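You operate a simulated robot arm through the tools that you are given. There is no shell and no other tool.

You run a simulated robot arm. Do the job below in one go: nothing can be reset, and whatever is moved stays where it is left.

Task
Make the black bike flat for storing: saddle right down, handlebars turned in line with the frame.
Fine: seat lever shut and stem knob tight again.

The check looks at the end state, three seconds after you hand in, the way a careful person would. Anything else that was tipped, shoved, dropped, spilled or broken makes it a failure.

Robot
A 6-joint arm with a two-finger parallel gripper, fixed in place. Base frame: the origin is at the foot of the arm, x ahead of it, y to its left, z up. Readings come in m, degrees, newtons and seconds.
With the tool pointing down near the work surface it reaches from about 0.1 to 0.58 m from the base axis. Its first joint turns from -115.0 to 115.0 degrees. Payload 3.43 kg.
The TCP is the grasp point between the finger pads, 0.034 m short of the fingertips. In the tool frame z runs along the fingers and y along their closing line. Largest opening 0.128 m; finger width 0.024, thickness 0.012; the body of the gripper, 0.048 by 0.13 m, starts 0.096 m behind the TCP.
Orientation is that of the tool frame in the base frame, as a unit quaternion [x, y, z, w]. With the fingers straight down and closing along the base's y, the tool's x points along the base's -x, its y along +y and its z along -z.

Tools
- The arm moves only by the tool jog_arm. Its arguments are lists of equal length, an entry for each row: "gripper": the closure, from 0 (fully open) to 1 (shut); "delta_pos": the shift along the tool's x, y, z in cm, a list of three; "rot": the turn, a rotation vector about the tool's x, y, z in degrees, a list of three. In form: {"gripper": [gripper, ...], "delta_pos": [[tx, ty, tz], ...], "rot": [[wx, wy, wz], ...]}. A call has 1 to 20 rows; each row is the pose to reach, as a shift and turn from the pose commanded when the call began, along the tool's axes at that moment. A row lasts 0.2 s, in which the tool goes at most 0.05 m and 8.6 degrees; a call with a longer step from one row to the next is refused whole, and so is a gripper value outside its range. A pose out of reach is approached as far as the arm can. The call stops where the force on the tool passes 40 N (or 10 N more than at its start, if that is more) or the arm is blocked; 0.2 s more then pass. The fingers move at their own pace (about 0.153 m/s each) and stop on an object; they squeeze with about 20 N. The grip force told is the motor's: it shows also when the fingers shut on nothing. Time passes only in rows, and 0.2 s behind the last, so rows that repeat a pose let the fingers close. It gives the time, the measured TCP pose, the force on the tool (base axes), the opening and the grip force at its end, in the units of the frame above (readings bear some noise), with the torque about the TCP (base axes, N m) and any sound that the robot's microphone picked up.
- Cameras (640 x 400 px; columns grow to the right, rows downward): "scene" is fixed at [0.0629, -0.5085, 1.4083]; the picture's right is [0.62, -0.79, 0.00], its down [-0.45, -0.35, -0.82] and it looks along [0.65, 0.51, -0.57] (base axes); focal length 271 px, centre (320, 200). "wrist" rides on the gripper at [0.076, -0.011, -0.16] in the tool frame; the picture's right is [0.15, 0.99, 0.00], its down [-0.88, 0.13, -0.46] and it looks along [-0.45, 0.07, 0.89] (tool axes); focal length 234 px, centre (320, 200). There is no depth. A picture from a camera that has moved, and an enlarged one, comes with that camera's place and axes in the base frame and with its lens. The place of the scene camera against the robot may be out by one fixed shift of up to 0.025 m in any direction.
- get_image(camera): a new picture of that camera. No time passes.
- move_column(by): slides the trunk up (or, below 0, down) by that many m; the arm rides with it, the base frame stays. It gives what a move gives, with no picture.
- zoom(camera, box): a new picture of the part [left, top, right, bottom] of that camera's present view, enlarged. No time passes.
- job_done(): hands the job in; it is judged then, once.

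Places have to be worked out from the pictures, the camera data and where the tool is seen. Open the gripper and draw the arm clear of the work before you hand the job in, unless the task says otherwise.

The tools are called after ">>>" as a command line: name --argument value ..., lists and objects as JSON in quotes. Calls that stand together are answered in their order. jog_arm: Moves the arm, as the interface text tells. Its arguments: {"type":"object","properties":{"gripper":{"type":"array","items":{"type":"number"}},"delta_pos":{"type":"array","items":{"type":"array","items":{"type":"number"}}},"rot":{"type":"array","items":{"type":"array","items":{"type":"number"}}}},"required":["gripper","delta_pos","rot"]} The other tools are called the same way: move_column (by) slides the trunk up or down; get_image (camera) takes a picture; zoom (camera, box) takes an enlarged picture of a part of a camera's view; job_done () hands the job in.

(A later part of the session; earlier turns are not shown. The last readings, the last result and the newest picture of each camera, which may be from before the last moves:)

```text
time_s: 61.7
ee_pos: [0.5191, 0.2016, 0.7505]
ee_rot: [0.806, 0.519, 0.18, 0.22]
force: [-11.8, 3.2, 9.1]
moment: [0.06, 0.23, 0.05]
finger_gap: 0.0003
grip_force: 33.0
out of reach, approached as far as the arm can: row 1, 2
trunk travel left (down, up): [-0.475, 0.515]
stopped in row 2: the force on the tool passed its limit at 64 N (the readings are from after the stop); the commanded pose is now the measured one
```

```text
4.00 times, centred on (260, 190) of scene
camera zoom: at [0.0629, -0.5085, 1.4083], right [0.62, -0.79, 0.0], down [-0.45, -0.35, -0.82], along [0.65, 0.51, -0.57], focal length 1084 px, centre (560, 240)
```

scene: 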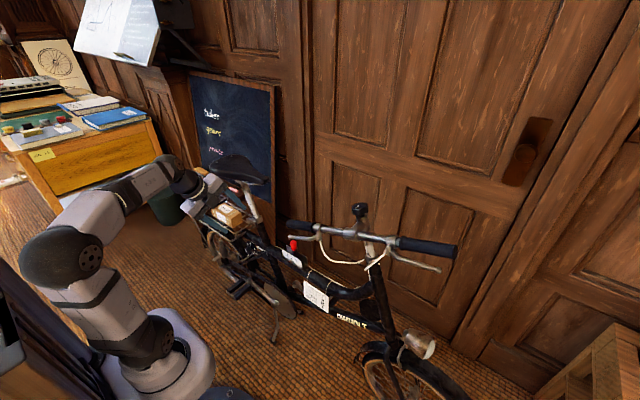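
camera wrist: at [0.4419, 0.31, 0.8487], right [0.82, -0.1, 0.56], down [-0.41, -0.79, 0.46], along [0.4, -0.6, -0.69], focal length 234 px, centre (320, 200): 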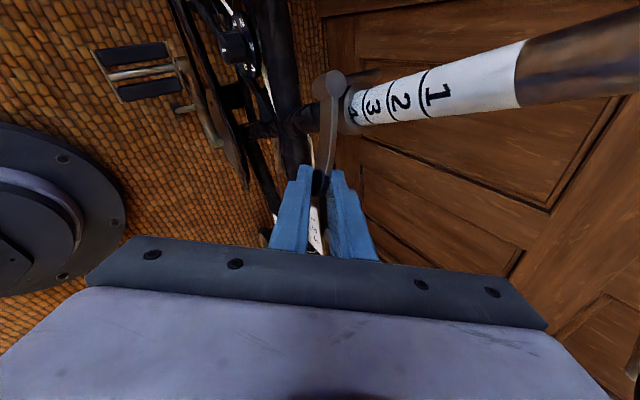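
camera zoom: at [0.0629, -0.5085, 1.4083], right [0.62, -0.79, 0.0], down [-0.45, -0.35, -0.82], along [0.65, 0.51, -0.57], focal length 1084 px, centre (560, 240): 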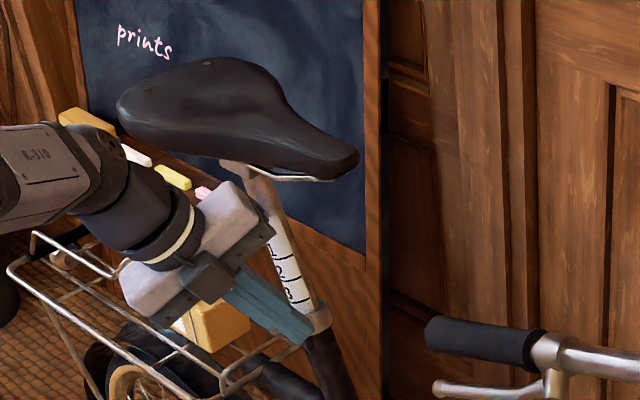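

The fingers slipped off the tip when the arm ran out of wrist range (likely the last joint). The lever stayed partly open at about 10-15°. I'll back off toward the robot, then flip the gripper 180° about its axis to gain joint range.

>>> jog_arm --gripper '[1, 1, 1, 1, 1]' --delta_pos '[[0, 0, -3], [-0.5, -1, -5.5], [-1.5, -3, -7.5], [-2.8, -5.3, -9.6], [-2.8, -5.3, -9.6]]' --rot '[[0, 0, 0], [0, 0, 0], [0, 0, 0], [0, 0, 0], [0, 0, 0]]'

>>> get_image --camera "wrist"

>>> get_image --camera "scene"

```text
time_s: 62.9
ee_pos: [0.4343, 0.2004, 0.8135]
ee_rot: [0.806, 0.523, 0.175, 0.215]
force: [0.2, 0.1, 0.1]
moment: [0.03, -0.01, -0.03]
finger_gap: 0.0001
grip_force: 32.4
out of reach, approached as far as the arm can: row 3, 4, 5
trunk travel left (down, up): [-0.475, 0.515]
```

```text
taken
camera wrist: at [0.3747, 0.2988, 0.9473], right [0.82, -0.22, 0.53], down [-0.47, -0.78, 0.4], along [0.33, -0.58, -0.74], focal length 234 px, centre (320, 200)
```

wrist: 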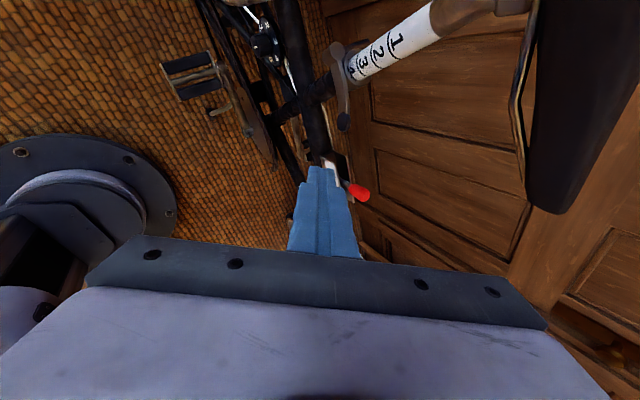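

```text
taken
```

scene: 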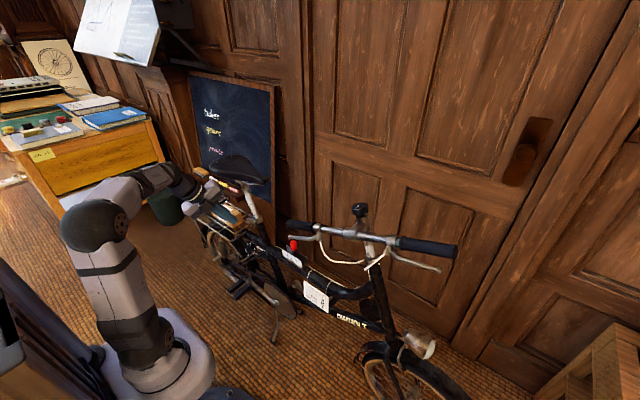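

I'll zoom to see the lever's present state, and rotate the gripper by -160° about its own axis here, in free space.

>>> zoom --camera "wrist" --box '[290, 20, 410, 150]'

>>> jog_arm --gripper '[0.9, 0.8, 0.7, 0.6, 0.55, 0.55, 0.55, 0.55, 0.55, 0.55, 0.55, 0.55, 0.55, 0.55, 0.55, 0.55, 0.55, 0.55, 0.55, 0.55]' --delta_pos '[[0, 0, 0], [0, 0, 0], [0, 0, 0], [0, 0, 0], [0, 0, 0], [0, 0, 0], [0, 0, 0], [0, 0, 0], [0, 0, 0], [0, 0, 0], [0, 0, 0], [0, 0, 0], [0, 0, 0], [0, 0, 0], [0, 0, 0], [0, 0, 0], [0, 0, 0], [0, 0, 0], [0, 0, 0], [0, 0, 0]]' --rot '[[0, 0, -8], [0, 0, -16], [0, 0, -24], [0, 0, -32], [0, 0, -40], [0, 0, -48], [0, 0, -56], [0, 0, -64], [0, 0, -72], [0, 0, -80], [0, 0, -88], [0, 0, -96], [0, 0, -104], [0, 0, -112], [0, 0, -120], [0, 0, -128], [0, 0, -136], [0, 0, -144], [0, 0, -152], [0, 0, -160]]'

>>> get_image --camera "wrist"

>>> get_image --camera "scene"

```text
3.08 times, centred on (350, 85) of wrist
camera zoom: at [0.3747, 0.2988, 0.9473], right [0.82, -0.22, 0.53], down [-0.47, -0.78, 0.4], along [0.33, -0.58, -0.74], focal length 720 px, centre (228, 554)
```

zoom: 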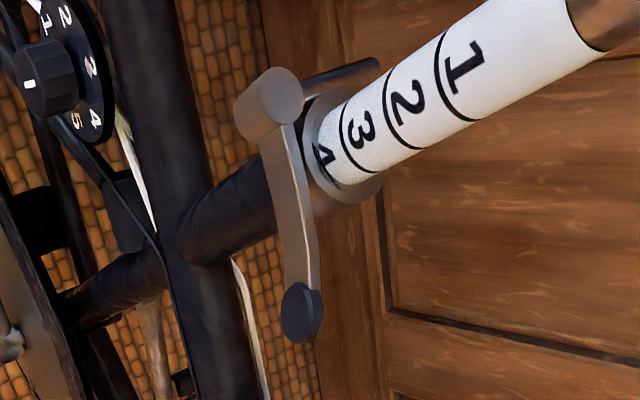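

```text
time_s: 67.1
ee_pos: [0.4348, 0.199, 0.8129]
ee_rot: [-0.373, 0.884, -0.186, 0.214]
force: [0.9, -0.2, -1.1]
moment: [-0.03, 0.0, 0.0]
finger_gap: 0.0577
grip_force: 0.1
trunk travel left (down, up): [-0.475, 0.515]
```

```text
taken
camera wrist: at [0.3118, 0.1621, 0.9342], right [-0.66, 0.54, -0.52], down [0.24, 0.81, 0.53], along [0.71, 0.23, -0.67], focal length 234 px, centre (320, 200)
```

wrist: 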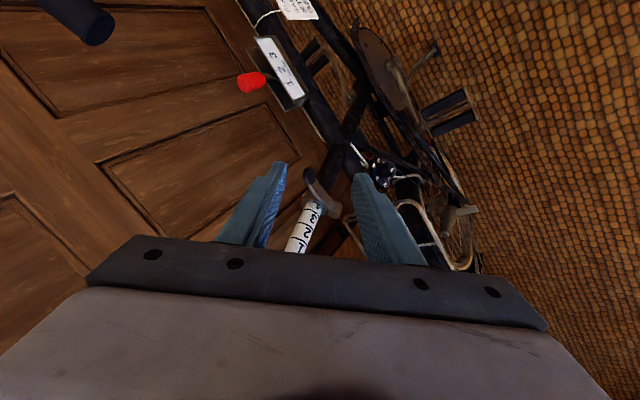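

```text
taken
```

scene: 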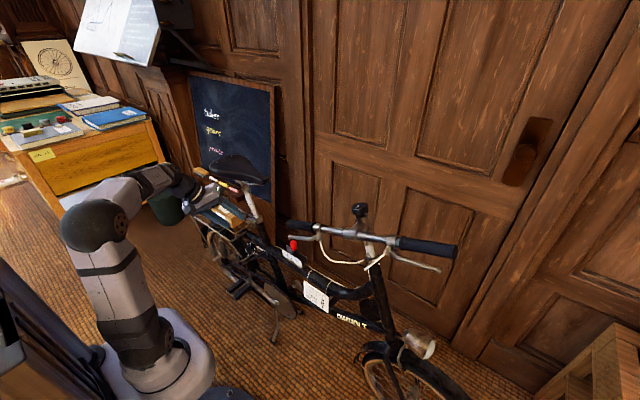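

The lever sprang back to its closed place (tip again near (0.540, 0.200, 0.707)), so I need to swing it farther in one go. I'll finish orienting the flipped gripper: 30° tilt straight toward +x, closing in the x–z plane.

>>> jog_arm --gripper '[0.57, 0.57, 0.57, 0.57, 0.57, 0.57, 0.57]' --delta_pos '[[0, 0, 0], [0, 0, 0], [0, 0, 0], [0, 0, 0], [0, 0, 0], [0, 0, 0], [0, 0, 0]]' --rot '[[-0.83, -1.45, -6.9], [-1.67, -2.9, -13.8], [-2.5, -4.35, -20.75], [-3.33, -5.8, -27.7], [-4.17, -7.25, -34.6], [-5, -8.7, -41.5], [-5, -8.7, -41.5]]'

>>> get_image --camera "wrist"

```text
time_s: 68.7
ee_pos: [0.4353, 0.1993, 0.8135]
ee_rot: [-0.681, 0.684, -0.183, 0.184]
force: [0.1, -0.7, 0.4]
moment: [-0.01, 0.03, -0.02]
finger_gap: 0.0548
grip_force: 0.0
trunk travel left (down, up): [-0.475, 0.515]
```

```text
taken
camera wrist: at [0.3645, 0.1222, 0.9567], right [-0.86, -0.14, -0.5], down [-0.34, 0.88, 0.33], along [0.39, 0.45, -0.8], focal length 234 px, centre (320, 200)
```

wrist: 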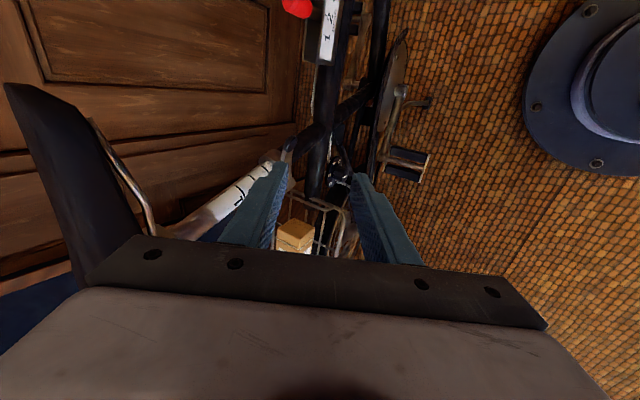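

Orientation is as wanted. I'll move to about 8 cm short of the tip again and check the picture.

>>> jog_arm --gripper '[0.57, 0.57, 0.57]' --delta_pos '[[-0.1, -2, 3], [-0.1, -3.7, 6.5], [-0.1, -3.7, 6.5]]' --rot '[[0, 0, 0], [0, 0, 0], [0, 0, 0]]'

>>> get_image --camera "wrist"

>>> zoom --camera "wrist" --box '[240, 100, 400, 220]'

```text
time_s: 69.5
ee_pos: [0.499, 0.2024, 0.7745]
ee_rot: [-0.682, 0.684, -0.184, 0.184]
force: [0.3, -0.2, -0.2]
moment: [-0.02, 0.02, 0.01]
finger_gap: 0.0548
grip_force: 0.1
trunk travel left (down, up): [-0.475, 0.515]
```

```text
taken
camera wrist: at [0.429, 0.1247, 0.9182], right [-0.86, -0.14, -0.5], down [-0.34, 0.88, 0.33], along [0.39, 0.45, -0.8], focal length 234 px, centre (320, 200)
```

wrist: 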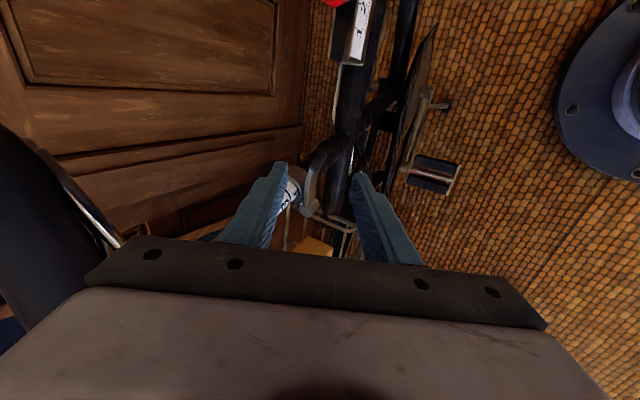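

```text
3.33 times, centred on (320, 160) of wrist
camera zoom: at [0.429, 0.1247, 0.9182], right [-0.86, -0.14, -0.5], down [-0.34, 0.88, 0.33], along [0.39, 0.45, -0.8], focal length 781 px, centre (320, 333)
```

zoom: 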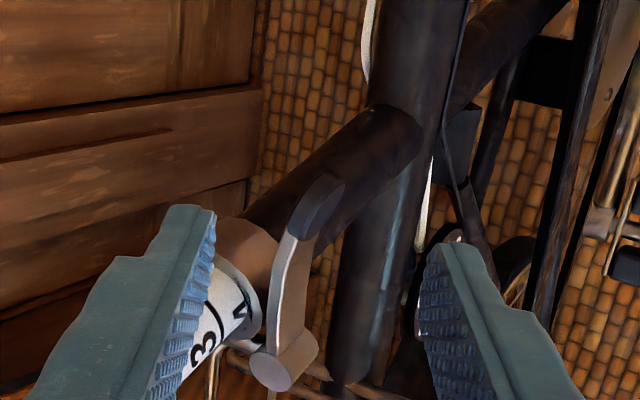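

The tip is on the tool axis again, and the inner finger has room in front of the clamp. I'll descend 6.8 cm and pinch.

>>> jog_arm --gripper '[0.57, 0.57, 0.57, 0.57, 0.8, 1, 1, 1]' --delta_pos '[[0, 0, 2.5], [0, 0, 4.5], [0, 0, 6], [0, 0, 6.8], [0, 0, 6.8], [0, 0, 6.8], [0, 0, 6.8], [0, 0, 6.8]]' --rot '[[0, 0, 0], [0, 0, 0], [0, 0, 0], [0, 0, 0], [0, 0, 0], [0, 0, 0], [0, 0, 0], [0, 0, 0]]'

>>> zoom --camera "wrist" --box '[240, 100, 400, 220]'

>>> zoom --camera "scene" --box '[180, 140, 340, 240]'

```text
time_s: 71.3
ee_pos: [0.5328, 0.2008, 0.7189]
ee_rot: [-0.681, 0.685, -0.182, 0.185]
force: [10.8, -0.5, 5.8]
moment: [0.74, 0.11, -0.57]
finger_gap: 0.0155
grip_force: 45.1
trunk travel left (down, up): [-0.475, 0.515]
```

```text
3.33 times, centred on (320, 160) of wrist
camera zoom: at [0.4615, 0.1229, 0.8614], right [-0.86, -0.14, -0.5], down [-0.34, 0.88, 0.33], along [0.39, 0.45, -0.8], focal length 781 px, centre (320, 333)
```

zoom: 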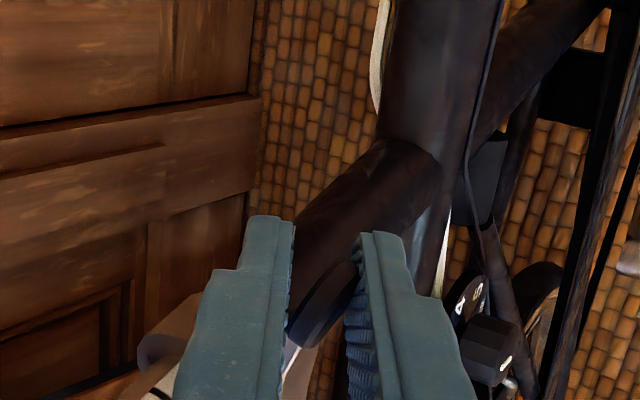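

```text
4.00 times, centred on (260, 190) of scene
camera zoom: at [0.0629, -0.5085, 1.4083], right [0.62, -0.79, 0.0], down [-0.45, -0.35, -0.82], along [0.65, 0.51, -0.57], focal length 1084 px, centre (560, 240)
```

zoom: 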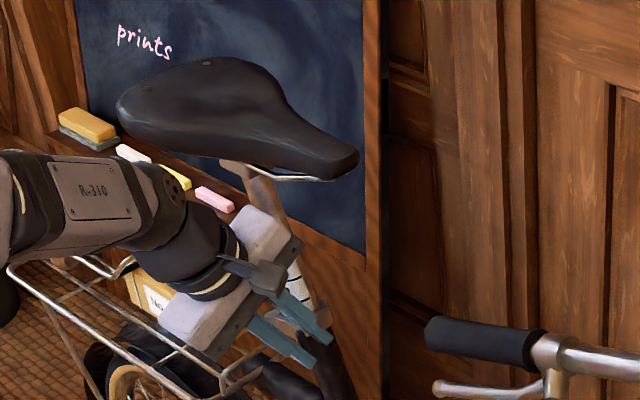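

Pinched again with deeper engagement. I'll swing the lever out to about 52° along its arc in slow steps, turning about the tool axis to follow.

>>> jog_arm --gripper '[1, 1, 1, 1, 1, 1, 1, 1, 1, 1, 1]' --delta_pos '[[-0.13, 0.49, -0.23], [-0.29, 0.97, -0.44], [-0.48, 1.46, -0.64], [-0.71, 1.94, -0.82], [-0.98, 2.41, -0.98], [-1.27, 2.87, -1.12], [-1.59, 3.32, -1.24], [-1.94, 3.75, -1.35], [-2.32, 4.16, -1.42], [-2.72, 4.54, -1.47], [-2.72, 4.54, -1.47]]' --rot '[[0, 0, 3.5], [0, 0, 7], [0, 0, 10.5], [0, 0, 14], [0, 0, 17.5], [0, 0, 21], [0, 0, 24.5], [0, 0, 28], [0, 0, 31.5], [0, 0, 35], [0, 0, 35]]'

>>> zoom --camera "wrist" --box '[240, 100, 400, 220]'

>>> zoom --camera "scene" --box '[180, 140, 340, 240]'

```text
time_s: 73.7
ee_pos: [0.487, 0.2257, 0.707]
ee_rot: [-0.444, 0.858, -0.119, 0.23]
force: [5.3, -15.4, 5.5]
moment: [-0.22, -0.67, -1.12]
finger_gap: 0.0117
grip_force: 45.1
trunk travel left (down, up): [-0.475, 0.515]
```

```text
3.33 times, centred on (320, 160) of wrist
camera zoom: at [0.3778, 0.1566, 0.827], right [-0.77, 0.45, -0.45], down [0.12, 0.79, 0.6], along [0.62, 0.4, -0.67], focal length 781 px, centre (320, 333)
```

zoom: 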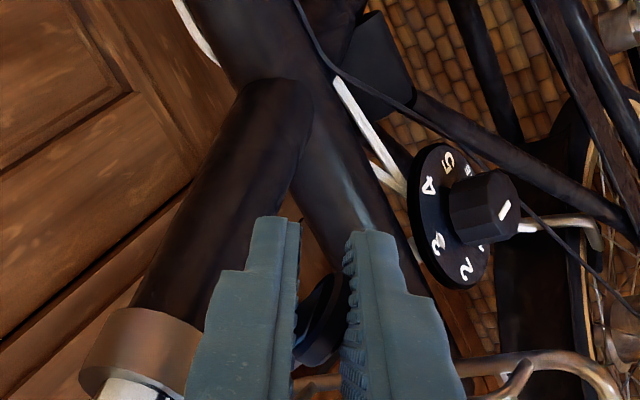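

```text
4.00 times, centred on (260, 190) of scene
camera zoom: at [0.0629, -0.5085, 1.4083], right [0.62, -0.79, 0.0], down [-0.45, -0.35, -0.82], along [0.65, 0.51, -0.57], focal length 1084 px, centre (560, 240)
```

zoom: 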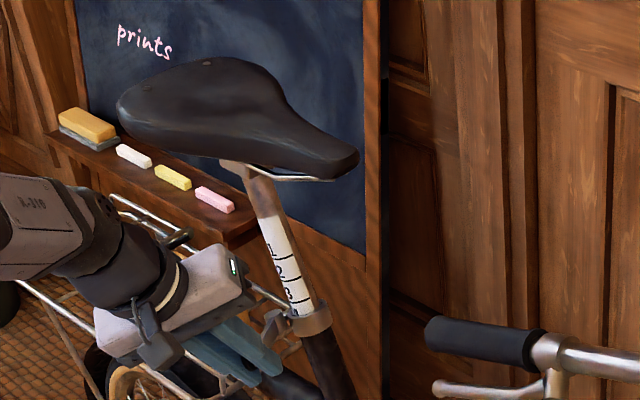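

The lever is held and open to about 52°. I'll swing it on to about 76°, staying short of the rack's front hoop.

>>> jog_arm --gripper '[1, 1, 1, 1, 1]' --delta_pos '[[-0.15, 0.55, -0.02], [-0.31, 1.09, -0.04], [-0.74, 2.12, 0.02], [-1.28, 3.1, 0.16], [-1.28, 3.1, 0.16]]' --rot '[[0, 0, 3.5], [0, 0, 7], [0, 0, 14], [0, 0, 21], [0, 0, 21]]'

>>> zoom --camera "wrist" --box '[240, 100, 400, 220]'

>>> zoom --camera "scene" --box '[180, 140, 340, 240]'

>>> get_image --camera "wrist"

```text
time_s: 74.9
ee_pos: [0.4704, 0.254, 0.6938]
ee_rot: [-0.28, 0.925, -0.075, 0.247]
force: [-2.7, -11.5, 2.1]
moment: [-0.32, -0.28, -0.77]
finger_gap: 0.0131
grip_force: 45.0
trunk travel left (down, up): [-0.475, 0.515]
```

```text
3.33 times, centred on (320, 160) of wrist
camera zoom: at [0.3428, 0.203, 0.804], right [-0.58, 0.74, -0.34], down [0.34, 0.6, 0.72], along [0.74, 0.3, -0.6], focal length 781 px, centre (320, 333)
```

zoom: 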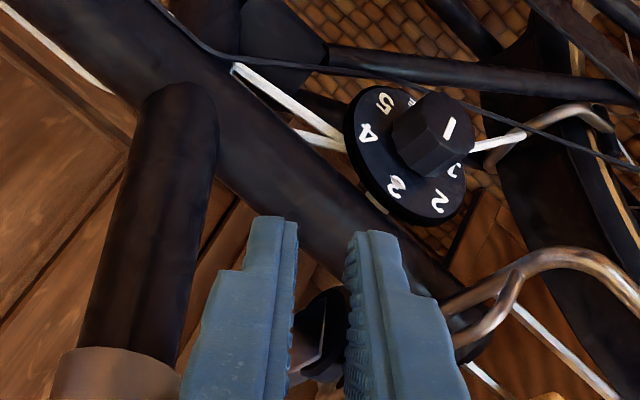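

```text
4.00 times, centred on (260, 190) of scene
camera zoom: at [0.0629, -0.5085, 1.4083], right [0.62, -0.79, 0.0], down [-0.45, -0.35, -0.82], along [0.65, 0.51, -0.57], focal length 1084 px, centre (560, 240)
```

zoom: 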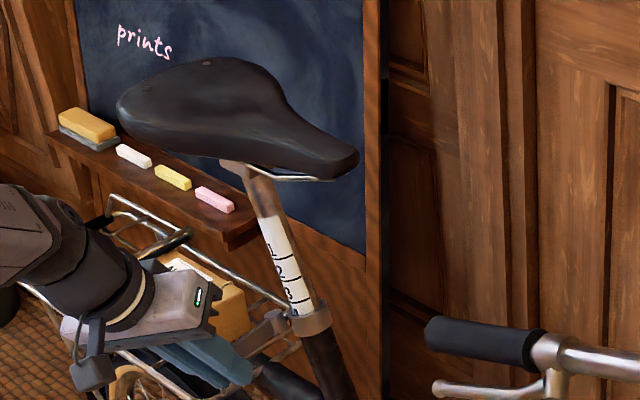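

```text
taken
camera wrist: at [0.3428, 0.203, 0.804], right [-0.58, 0.74, -0.34], down [0.34, 0.6, 0.72], along [0.74, 0.3, -0.6], focal length 234 px, centre (320, 200)
```

wrist: 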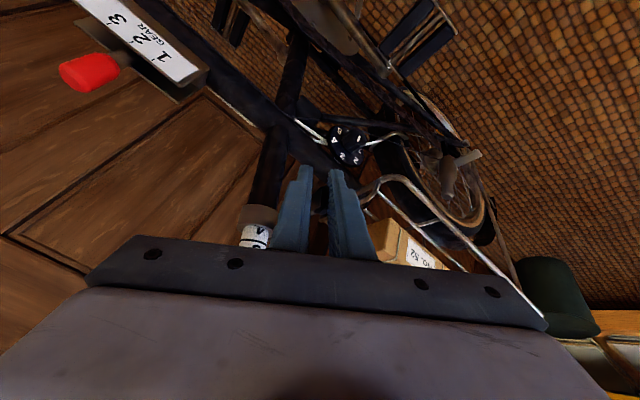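

The lever is at about 76° now. I'll open the fingers slightly and withdraw along the tool axis to see whether the lever stays open.

>>> jog_arm --gripper '[0.75, 0.72, 0.72, 0.72, 0.72, 0.72]' --delta_pos '[[0, 0, 0], [0, 0, 0], [0, 0, -2.5], [0, 0, -5], [0, 0, -8], [0, 0, -8]]' --rot '[[0, 0, 0], [0, 0, 0], [0, 0, 0], [0, 0, 0], [0, 0, 0], [0, 0, 0]]'

>>> get_image --camera "wrist"

>>> zoom --camera "wrist" --box '[240, 60, 440, 220]'

>>> zoom --camera "scene" --box '[180, 140, 340, 240]'

```text
time_s: 76.3
ee_pos: [0.4308, 0.2581, 0.7636]
ee_rot: [-0.28, 0.924, -0.077, 0.248]
force: [-0.1, 0.1, -0.5]
moment: [-0.01, -0.02, -0.01]
finger_gap: 0.0357
grip_force: 0.0
trunk travel left (down, up): [-0.475, 0.515]
```

```text
taken
camera wrist: at [0.3028, 0.2057, 0.8738], right [-0.58, 0.74, -0.34], down [0.34, 0.6, 0.72], along [0.74, 0.31, -0.6], focal length 234 px, centre (320, 200)
```

wrist: 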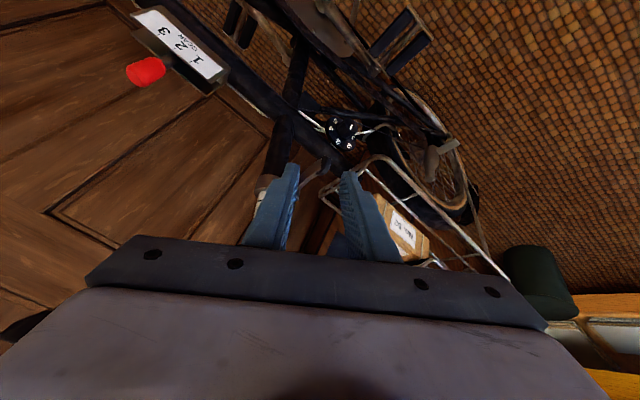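

```text
2.50 times, centred on (340, 140) of wrist
camera zoom: at [0.3028, 0.2057, 0.8738], right [-0.58, 0.74, -0.34], down [0.34, 0.6, 0.72], along [0.74, 0.31, -0.6], focal length 585 px, centre (270, 350)
```

zoom: 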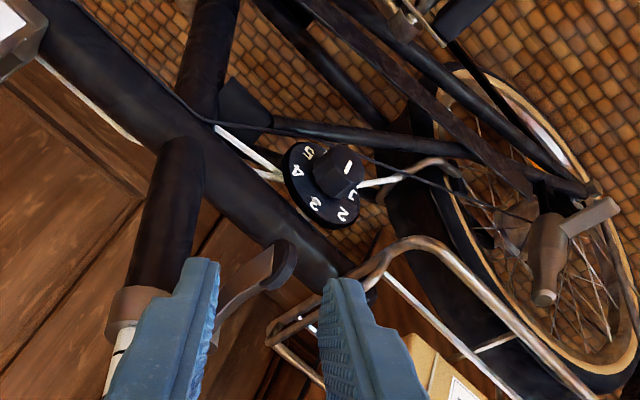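

```text
4.00 times, centred on (260, 190) of scene
camera zoom: at [0.0629, -0.5085, 1.4083], right [0.62, -0.79, 0.0], down [-0.45, -0.35, -0.82], along [0.65, 0.51, -0.57], focal length 1084 px, centre (560, 240)
```

zoom: 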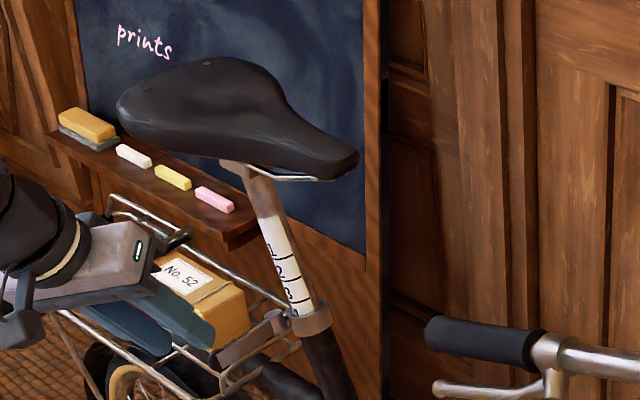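

The lever stays open, sticking out toward the robot. The saddle hasn't dropped, so it must be pushed down. I'll back off toward the robot, then raise the trunk to work above the saddle.

>>> jog_arm --gripper '[0.72, 0.72, 0.72]' --delta_pos '[[2.9, 1.9, -2], [5.75, 3.8, -4], [5.75, 3.8, -4]]' --rot '[[0, 0, 0], [0, 0, 0], [0, 0, 0]]'

>>> zoom --camera "scene" --box '[180, 140, 340, 240]'

>>> zoom --camera "wrist" --box '[240, 60, 440, 220]'

```text
time_s: 77.1
ee_pos: [0.3538, 0.2587, 0.7659]
ee_rot: [-0.28, 0.924, -0.076, 0.249]
force: [0.1, 0.2, -1.0]
moment: [0.01, -0.03, -0.01]
finger_gap: 0.0358
grip_force: 0.1
trunk travel left (down, up): [-0.475, 0.515]
```

```text
4.00 times, centred on (260, 190) of scene
camera zoom: at [0.0629, -0.5085, 1.4083], right [0.62, -0.79, 0.0], down [-0.45, -0.35, -0.82], along [0.65, 0.51, -0.57], focal length 1084 px, centre (560, 240)
```

zoom: 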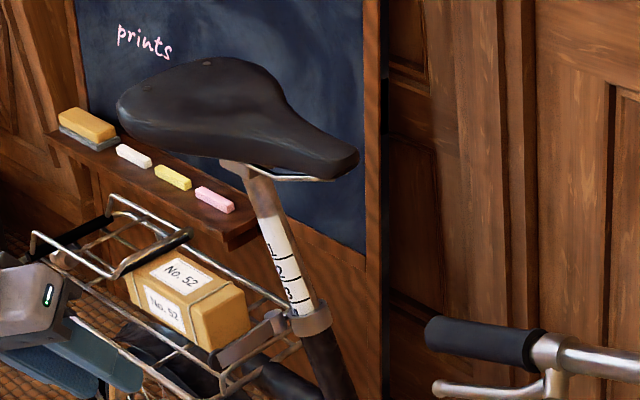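

```text
2.50 times, centred on (340, 140) of wrist
camera zoom: at [0.2255, 0.2059, 0.8759], right [-0.58, 0.74, -0.34], down [0.34, 0.6, 0.72], along [0.74, 0.31, -0.6], focal length 585 px, centre (270, 350)
```

zoom: 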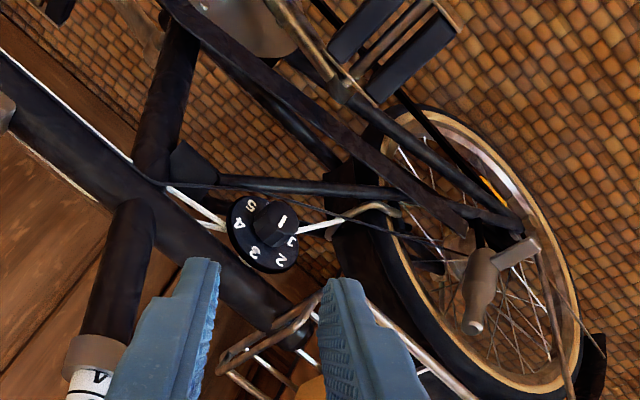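

The lever is clearly open. I'll raise the trunk 0.22 m, now clear of the bike by 10 cm or more.

>>> move_column --by 0.22

>>> get_image --camera "wrist"

>>> get_image --camera "scene"

```text
time_s: 79.5
ee_pos: [0.3555, 0.2588, 0.985]
ee_rot: [-0.28, 0.924, -0.075, 0.248]
force: [0.2, -0.1, 0.8]
moment: [0.0, 0.0, -0.04]
finger_gap: 0.0353
grip_force: 0.1
trunk travel left (down, up): [-0.695, 0.295]
```

```text
taken
camera wrist: at [0.2261, 0.206, 1.0958], right [-0.58, 0.74, -0.34], down [0.34, 0.6, 0.72], along [0.74, 0.31, -0.6], focal length 234 px, centre (320, 200)
```

wrist: 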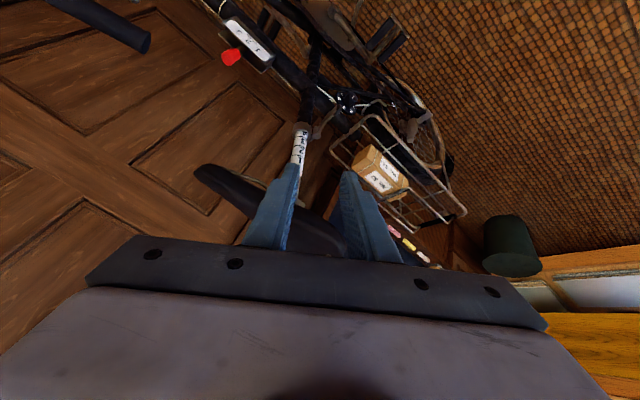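

```text
taken
```

scene: 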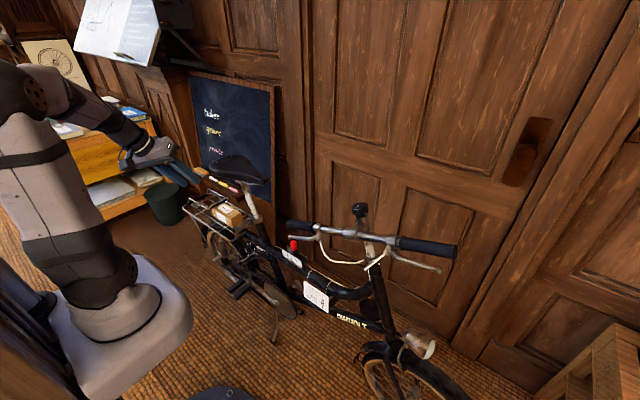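

I'll now rise above and level the tool to a 20° tilt with the camera on the robot side, to look at the saddle from above.

>>> jog_arm --gripper '[0.8, 0.9, 1, 1, 1, 1]' --delta_pos '[[-1, -1.5, -3], [-3, -4, -5.5], [-5.5, -7, -6.5], [-8, -9.5, -6.9], [-10.2, -11.7, -6.9], [-10.2, -11.7, -6.9]]' --rot '[[-0.6, 2, 6.7], [-1.2, 3.9, 13.4], [-1.9, 5.9, 20.2], [-2.5, 7.8, 26.9], [-3.1, 9.8, 33.6], [-3.1, 9.8, 33.6]]'

>>> get_image --camera "wrist"

>>> get_image --camera "scene"

```text
time_s: 80.9
ee_pos: [0.4475, 0.2149, 1.1181]
ee_rot: [0.0, 0.985, 0.0, 0.172]
force: [0.7, 0.2, -0.8]
moment: [-0.02, 0.0, -0.01]
finger_gap: 0.0
grip_force: 20.0
trunk travel left (down, up): [-0.695, 0.295]
```

```text
taken
camera wrist: at [0.3239, 0.2028, 1.2436], right [-0.14, 0.99, -0.05], down [0.67, 0.13, 0.73], along [0.73, 0.07, -0.68], focal length 234 px, centre (320, 200)
```

wrist: 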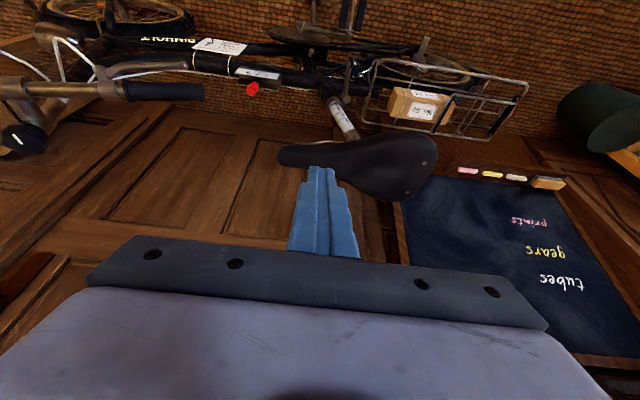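

```text
taken
```

scene: 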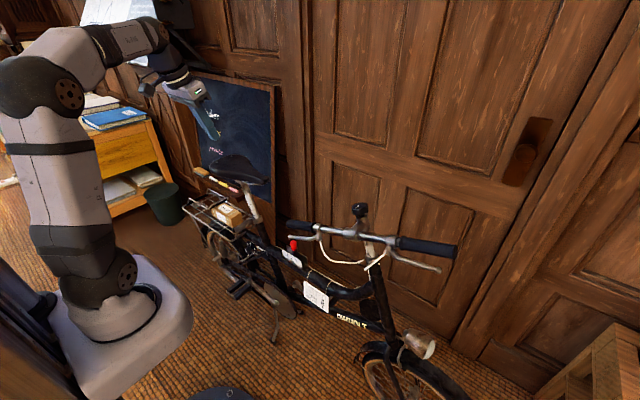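

I'll zoom in on the saddle to locate its top surface.

>>> zoom --camera "wrist" --box '[260, 80, 460, 220]'

```text
2.86 times, centred on (360, 150) of wrist
camera zoom: at [0.3239, 0.2028, 1.2436], right [-0.14, 0.99, -0.05], down [0.67, 0.13, 0.73], along [0.73, 0.07, -0.68], focal length 669 px, centre (206, 343)
```

zoom: 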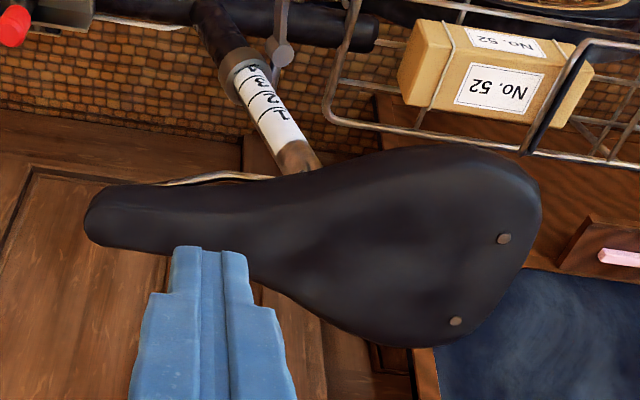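

The saddle is about level with its top near z≈0.905-0.92, centreline x≈0.58, nose at y≈0.152 and rear at y≈0.42. I'll bring the closed fingertips 5 cm above the saddle at y≈0.265, as near the post as reach allows.

>>> jog_arm --gripper '[1, 1, 1, 1, 1, 1]' --delta_pos '[[-2, 1, 3.5], [-4, 2.5, 7], [-6, 4, 10.5], [-7.4, 5, 14], [-7.4, 5, 16.3], [-7.4, 5, 16.3]]' --rot '[[0, 0, 0], [0, 0, 0], [0, 0, 0], [0, 0, 0], [0, 0, 0], [0, 0, 0]]'

>>> get_image --camera "wrist"

>>> zoom --camera "scene" --box '[180, 120, 340, 220]'

```text
time_s: 82.3
ee_pos: [0.5736, 0.2683, 0.9923]
ee_rot: [0.0, 0.985, 0.0, 0.173]
force: [0.3, 0.8, 0.7]
moment: [0.02, 0.01, -0.01]
finger_gap: 0.0001
grip_force: 20.0
trunk travel left (down, up): [-0.695, 0.295]
```

```text
taken
camera wrist: at [0.4497, 0.2552, 1.117], right [-0.14, 0.99, -0.05], down [0.67, 0.13, 0.73], along [0.73, 0.07, -0.68], focal length 234 px, centre (320, 200)
```

wrist: 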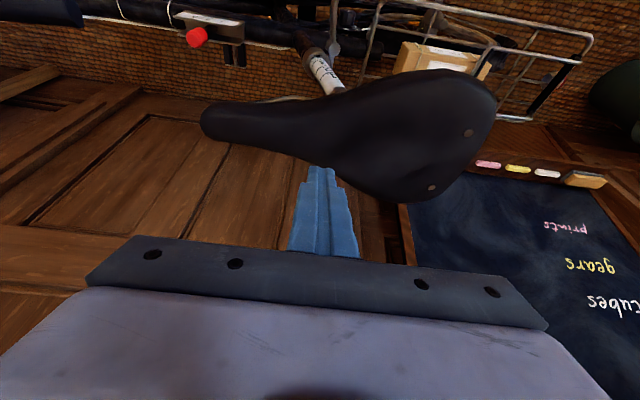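

```text
4.00 times, centred on (260, 170) of scene
camera zoom: at [0.0629, -0.5085, 1.4083], right [0.62, -0.79, 0.0], down [-0.45, -0.35, -0.82], along [0.65, 0.51, -0.57], focal length 1084 px, centre (560, 320)
```

zoom: 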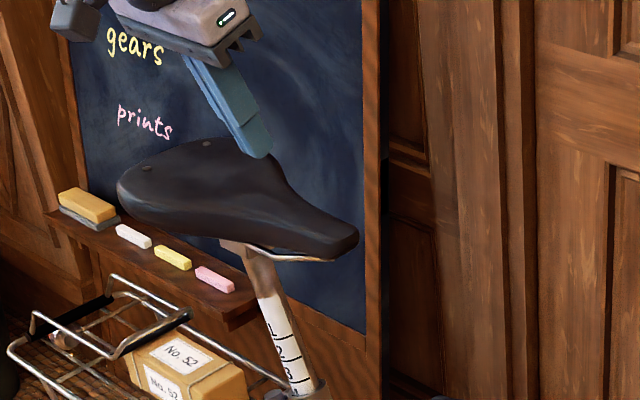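

I'll shift 3 cm rearward and 0.7 cm toward the robot, then push down along the post direction in 1 cm steps until contact.

>>> jog_arm --gripper '[1, 1, 1, 1, 1, 1, 1, 1]' --delta_pos '[[0.66, 3, -0.24], [0.98, 2.66, 0.64], [1.3, 2.32, 1.53], [1.62, 1.97, 2.41], [1.95, 1.63, 3.3], [2.27, 1.29, 4.18], [2.43, 1.12, 4.62], [2.59, 0.95, 5.06]]' --rot '[[0, 0, 0], [0, 0, 0], [0, 0, 0], [0, 0, 0], [0, 0, 0], [0, 0, 0], [0, 0, 0], [0, 0, 0]]'

>>> zoom --camera "scene" --box '[180, 120, 340, 220]'

>>> get_image --camera "wrist"

```text
time_s: 84.1
ee_pos: [0.5685, 0.2766, 0.936]
ee_rot: [0.0, 0.985, 0.0, 0.173]
force: [0.1, -0.1, 1.9]
moment: [0.0, 0.01, -0.01]
finger_gap: 0.0
grip_force: 19.9
trunk travel left (down, up): [-0.695, 0.295]
```

```text
4.00 times, centred on (260, 170) of scene
camera zoom: at [0.0629, -0.5085, 1.4083], right [0.62, -0.79, 0.0], down [-0.45, -0.35, -0.82], along [0.65, 0.51, -0.57], focal length 1084 px, centre (560, 320)
```

zoom: 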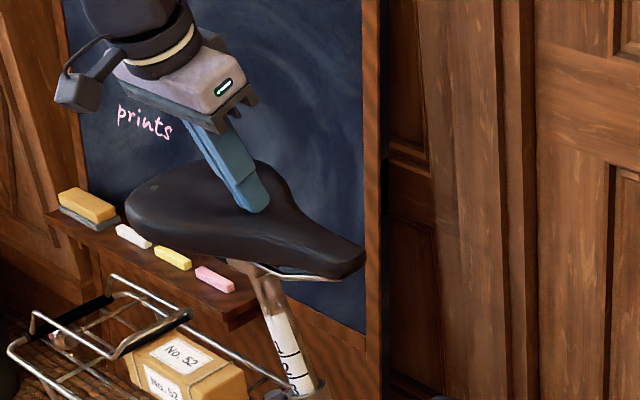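

```text
taken
camera wrist: at [0.4429, 0.2653, 1.0604], right [-0.14, 0.99, -0.05], down [0.67, 0.13, 0.73], along [0.73, 0.07, -0.68], focal length 234 px, centre (320, 200)
```

wrist: 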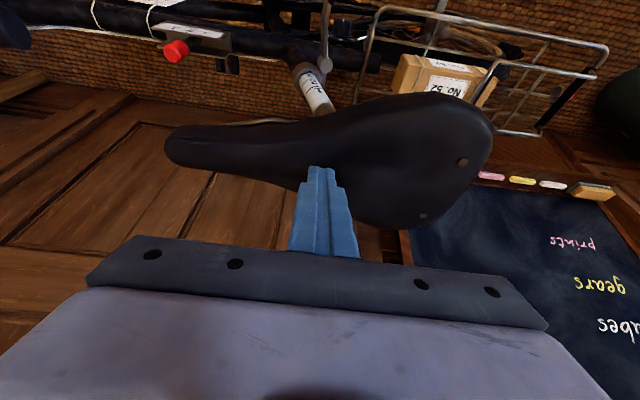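

The saddle is already sliding down easily (about 2 N). I'll keep pushing along the post direction until it bottoms out.

>>> jog_arm --gripper '[1, 1, 1, 1, 1, 1, 1, 1]' --delta_pos '[[0.32, -0.34, 0.88], [0.64, -0.68, 1.77], [0.96, -1.03, 2.65], [1.29, -1.37, 3.53], [1.61, -1.71, 4.42], [1.93, -2.05, 5.3], [2.25, -2.39, 6.19], [2.25, -2.39, 6.19]]' --rot '[[0, 0, 0], [0, 0, 0], [0, 0, 0], [0, 0, 0], [0, 0, 0], [0, 0, 0], [0, 0, 0], [0, 0, 0]]'

>>> zoom --camera "scene" --box '[180, 140, 340, 240]'

>>> get_image --camera "wrist"

```text
time_s: 85.9
ee_pos: [0.5677, 0.2522, 0.8695]
ee_rot: [-0.001, 0.985, 0.001, 0.173]
force: [-0.2, -0.1, 0.1]
moment: [-0.04, 0.01, 0.0]
finger_gap: 0.0
grip_force: 19.9
trunk travel left (down, up): [-0.695, 0.295]
```

```text
4.00 times, centred on (260, 190) of scene
camera zoom: at [0.0629, -0.5085, 1.4083], right [0.62, -0.79, 0.0], down [-0.45, -0.35, -0.82], along [0.65, 0.51, -0.57], focal length 1084 px, centre (560, 240)
```

zoom: 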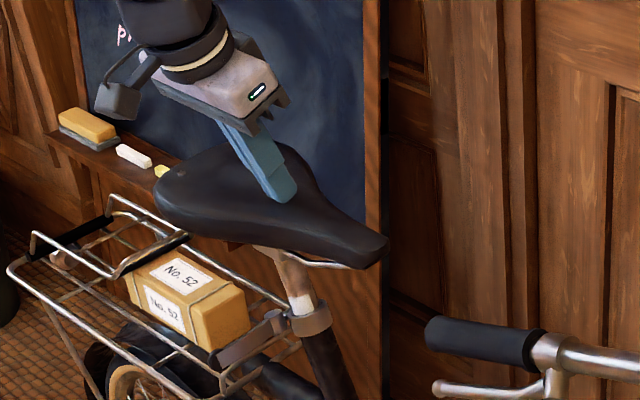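

```text
taken
camera wrist: at [0.442, 0.2397, 0.994], right [-0.14, 0.99, -0.05], down [0.67, 0.13, 0.73], along [0.73, 0.07, -0.68], focal length 234 px, centre (320, 200)
```

wrist: 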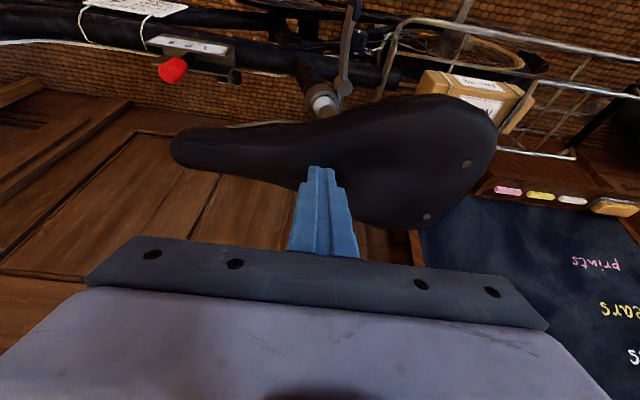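

About 9 cm down now with nearly no resistance and no end yet. I'll continue pushing up to 8 cm more.

>>> jog_arm --gripper '[1, 1, 1, 1, 1, 1, 1, 1, 1]' --delta_pos '[[0.32, -0.34, 0.88], [0.64, -0.68, 1.77], [0.96, -1.03, 2.65], [1.29, -1.37, 3.53], [1.61, -1.71, 4.42], [1.93, -2.05, 5.3], [2.25, -2.39, 6.19], [2.57, -2.74, 7.07], [2.57, -2.74, 7.07]]' --rot '[[0, 0, 0], [0, 0, 0], [0, 0, 0], [0, 0, 0], [0, 0, 0], [0, 0, 0], [0, 0, 0], [0, 0, 0], [0, 0, 0]]'

>>> zoom --camera "scene" --box '[180, 140, 340, 240]'

>>> get_image --camera "wrist"

```text
time_s: 86.4
ee_pos: [0.5701, 0.2522, 0.8689]
ee_rot: [-0.001, 0.983, 0.009, 0.185]
force: [-3.8, -1.3, 15.0]
moment: [-0.07, 0.15, 0.0]
finger_gap: 0.0
grip_force: 20.1
trunk travel left (down, up): [-0.695, 0.295]
stopped in row 2: the force on the tool passed its limit at 46 N (the readings are from after the stop); the commanded pose is now the measured one
```

```text
4.00 times, centred on (260, 190) of scene
camera zoom: at [0.0629, -0.5085, 1.4083], right [0.62, -0.79, 0.0], down [-0.45, -0.35, -0.82], along [0.65, 0.51, -0.57], focal length 1084 px, centre (560, 240)
```

zoom: 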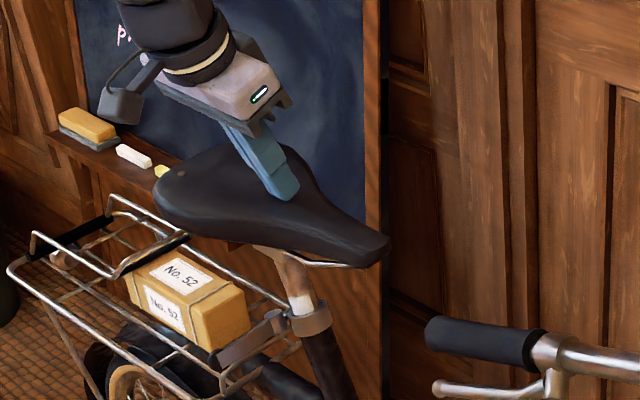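

```text
taken
camera wrist: at [0.4427, 0.2385, 0.9904], right [-0.14, 0.99, -0.04], down [0.65, 0.12, 0.75], along [0.74, 0.08, -0.66], focal length 234 px, centre (320, 200)
```

wrist: 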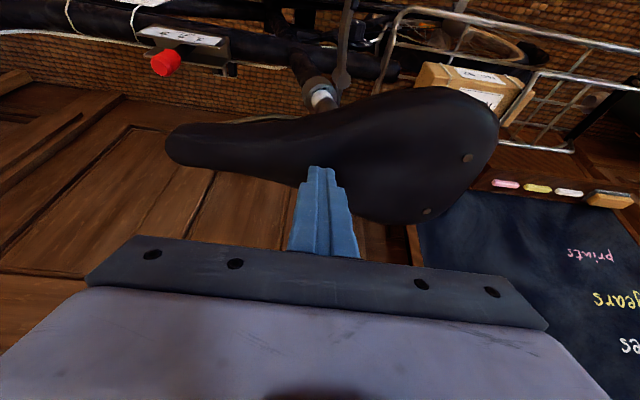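

It hit a firm stop (46 N) with mark 1 past the clamp. I'll lift off and check the saddle stays and that it rests on its own stop rather than on the box.

>>> jog_arm --gripper '[1, 1, 1, 1, 1, 1, 1, 1]' --delta_pos '[[0, 0, -3], [1, -1, -6], [3, -2, -9], [5, -3, -11], [8, -4, -12], [11, -5, -13], [13, -5, -13], [13, -5, -13]]' --rot '[[0, 0, 0], [0, 0, 0], [0, -3, 0], [0, -7, 0], [0, -10, 0], [0, -10, 0], [0, -10, 0], [0, -10, 0]]'

>>> get_image --camera "wrist"

>>> zoom --camera "scene" --box '[180, 150, 340, 250]'

```text
time_s: 88.2
ee_pos: [0.4017, 0.2003, 0.9422]
ee_rot: [-0.001, 0.964, 0.007, 0.266]
force: [0.0, -0.4, -0.2]
moment: [0.03, -0.01, 0.01]
finger_gap: 0.0003
grip_force: 19.3
trunk travel left (down, up): [-0.695, 0.295]
```

```text
taken
camera wrist: at [0.2556, 0.1869, 1.0396], right [-0.13, 0.99, -0.06], down [0.52, 0.12, 0.84], along [0.84, 0.08, -0.53], focal length 234 px, centre (320, 200)
```

wrist: 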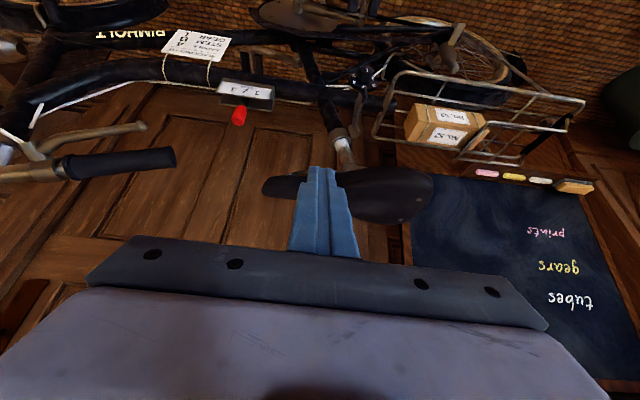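

```text
4.00 times, centred on (260, 200) of scene
camera zoom: at [0.0629, -0.5085, 1.4083], right [0.62, -0.79, 0.0], down [-0.45, -0.35, -0.82], along [0.65, 0.51, -0.57], focal length 1084 px, centre (560, 200)
```

zoom: 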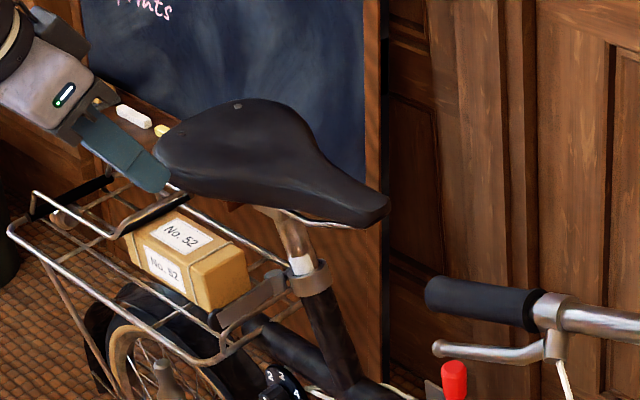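

>>> zoom --camera "wrist" --box '[250, 60, 450, 230]'

>>> zoom --camera "wrist" --box '[310, 80, 390, 180]'

```text
2.35 times, centred on (350, 145) of wrist
camera zoom: at [0.2556, 0.1869, 1.0396], right [-0.13, 0.99, -0.06], down [0.52, 0.12, 0.84], along [0.84, 0.08, -0.53], focal length 551 px, centre (249, 329)
```

zoom: 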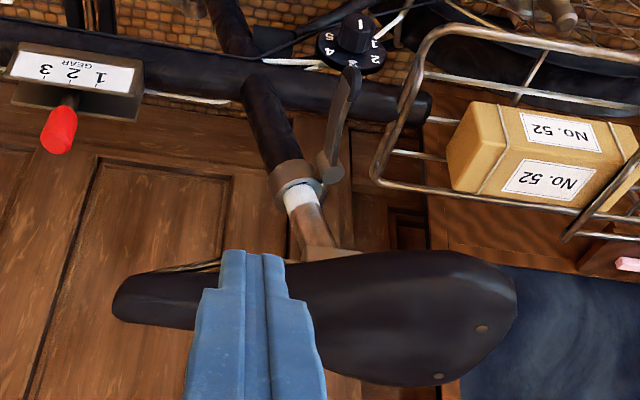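

```text
4.00 times, centred on (350, 130) of wrist
camera zoom: at [0.2556, 0.1869, 1.0396], right [-0.13, 0.99, -0.06], down [0.52, 0.12, 0.84], along [0.84, 0.08, -0.53], focal length 937 px, centre (200, 480)
```

zoom: 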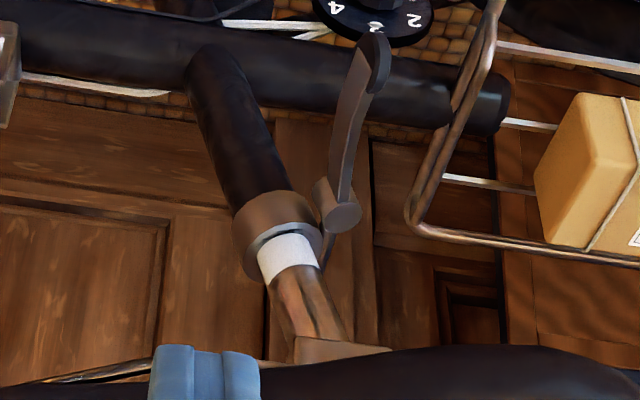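

The saddle rests clear of the box and rack, and it has travelled 9.2 cm, i.e. four scale marks (about 2.3 cm each), so it's at its bottom stop. Now I'll shut the lever by reversing the opening path; first back to the earlier waypoint and orientation.

>>> jog_arm --gripper '[0.9, 0.8, 0.72, 0.72, 0.72, 0.72]' --delta_pos '[[0.4, 1.2, -1.5], [0.8, 2.4, -3], [1.2, 3.6, -4.5], [1.6, 4.8, -6.1], [1.94, 5.8, -6.1], [1.94, 5.8, -6.1]]' --rot '[[0, 0, -7], [0, 0, -14], [0, 0, -21], [0, 0, -28], [0, 0, -34], [0, 0, -34]]'

>>> move_column --by -0.22

>>> get_image --camera "wrist"

>>> get_image --camera "scene"

```text
time_s: 89.6
ee_pos: [0.3558, 0.2583, 0.9835]
ee_rot: [-0.284, 0.921, -0.072, 0.256]
force: [0.0, -0.2, 0.7]
moment: [0.01, 0.0, 0.0]
finger_gap: 0.0356
grip_force: 0.1
trunk travel left (down, up): [-0.695, 0.295]
```

```text
time_s: 92.0
ee_pos: [0.3556, 0.2597, 0.7625]
ee_rot: [-0.283, 0.921, -0.072, 0.257]
force: [-0.5, 0.1, -0.5]
moment: [-0.01, 0.01, 0.03]
finger_gap: 0.0359
grip_force: 0.0
trunk travel left (down, up): [-0.475, 0.515]
```

```text
taken
camera wrist: at [0.2258, 0.2043, 0.8699], right [-0.58, 0.74, -0.34], down [0.33, 0.59, 0.74], along [0.74, 0.32, -0.59], focal length 234 px, centre (320, 200)
```

wrist: 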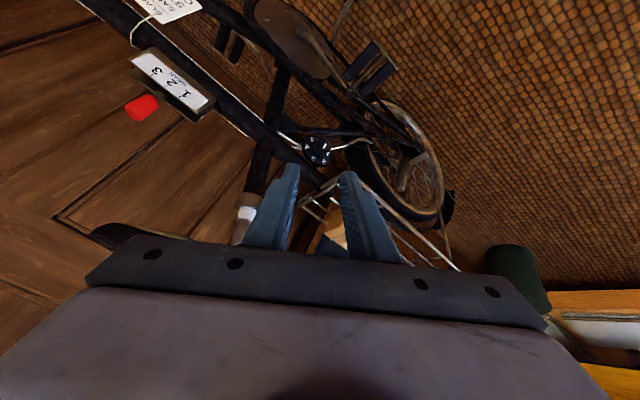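

```text
taken
```

scene: 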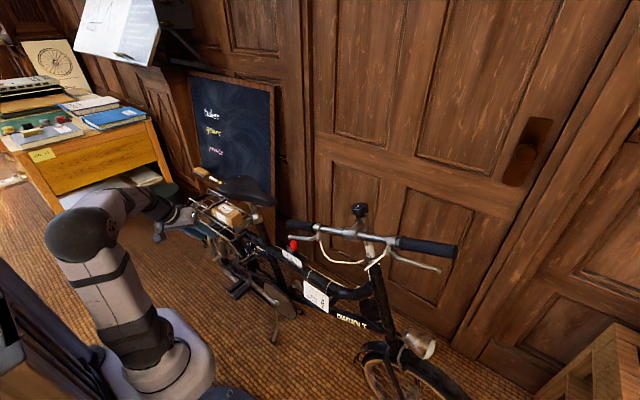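

I'll move forward to the pose 8 cm above the open lever tip and check alignment before descending.

>>> jog_arm --gripper '[0.7, 0.65, 0.65]' --delta_pos '[[-2.4, -1.9, 1.9], [-4.81, -3.85, 3.79], [-4.81, -3.85, 3.79]]' --rot '[[0, 0, 0], [0, 0, 0], [0, 0, 0]]'

>>> zoom --camera "wrist" --box '[240, 60, 440, 220]'

>>> zoom --camera "scene" --box '[180, 150, 340, 250]'

```text
time_s: 92.8
ee_pos: [0.4279, 0.2538, 0.7629]
ee_rot: [-0.283, 0.921, -0.071, 0.256]
force: [0.2, 0.6, -1.1]
moment: [-0.03, -0.04, 0.01]
finger_gap: 0.0447
grip_force: 0.0
trunk travel left (down, up): [-0.475, 0.515]
```

```text
2.50 times, centred on (340, 140) of wrist
camera zoom: at [0.2974, 0.2003, 0.8703], right [-0.58, 0.74, -0.34], down [0.33, 0.59, 0.74], along [0.74, 0.32, -0.59], focal length 585 px, centre (270, 350)
```

zoom: 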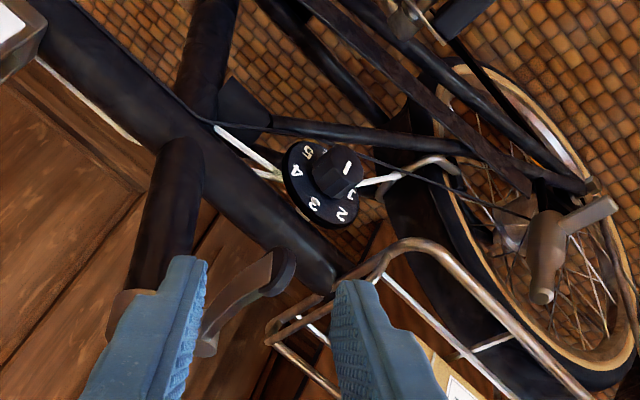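

```text
4.00 times, centred on (260, 200) of scene
camera zoom: at [0.0629, -0.5085, 1.4083], right [0.62, -0.79, 0.0], down [-0.45, -0.35, -0.82], along [0.65, 0.51, -0.57], focal length 1084 px, centre (560, 200)
```

zoom: 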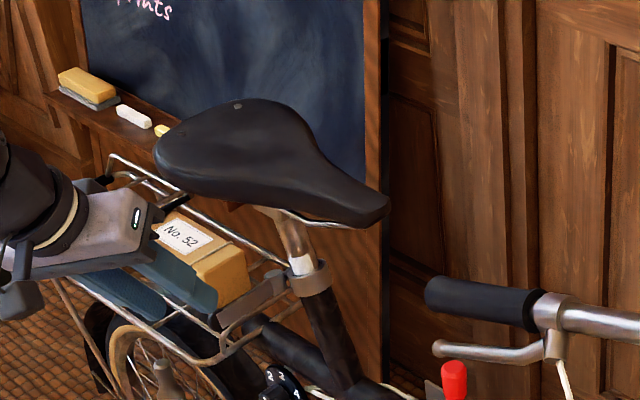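

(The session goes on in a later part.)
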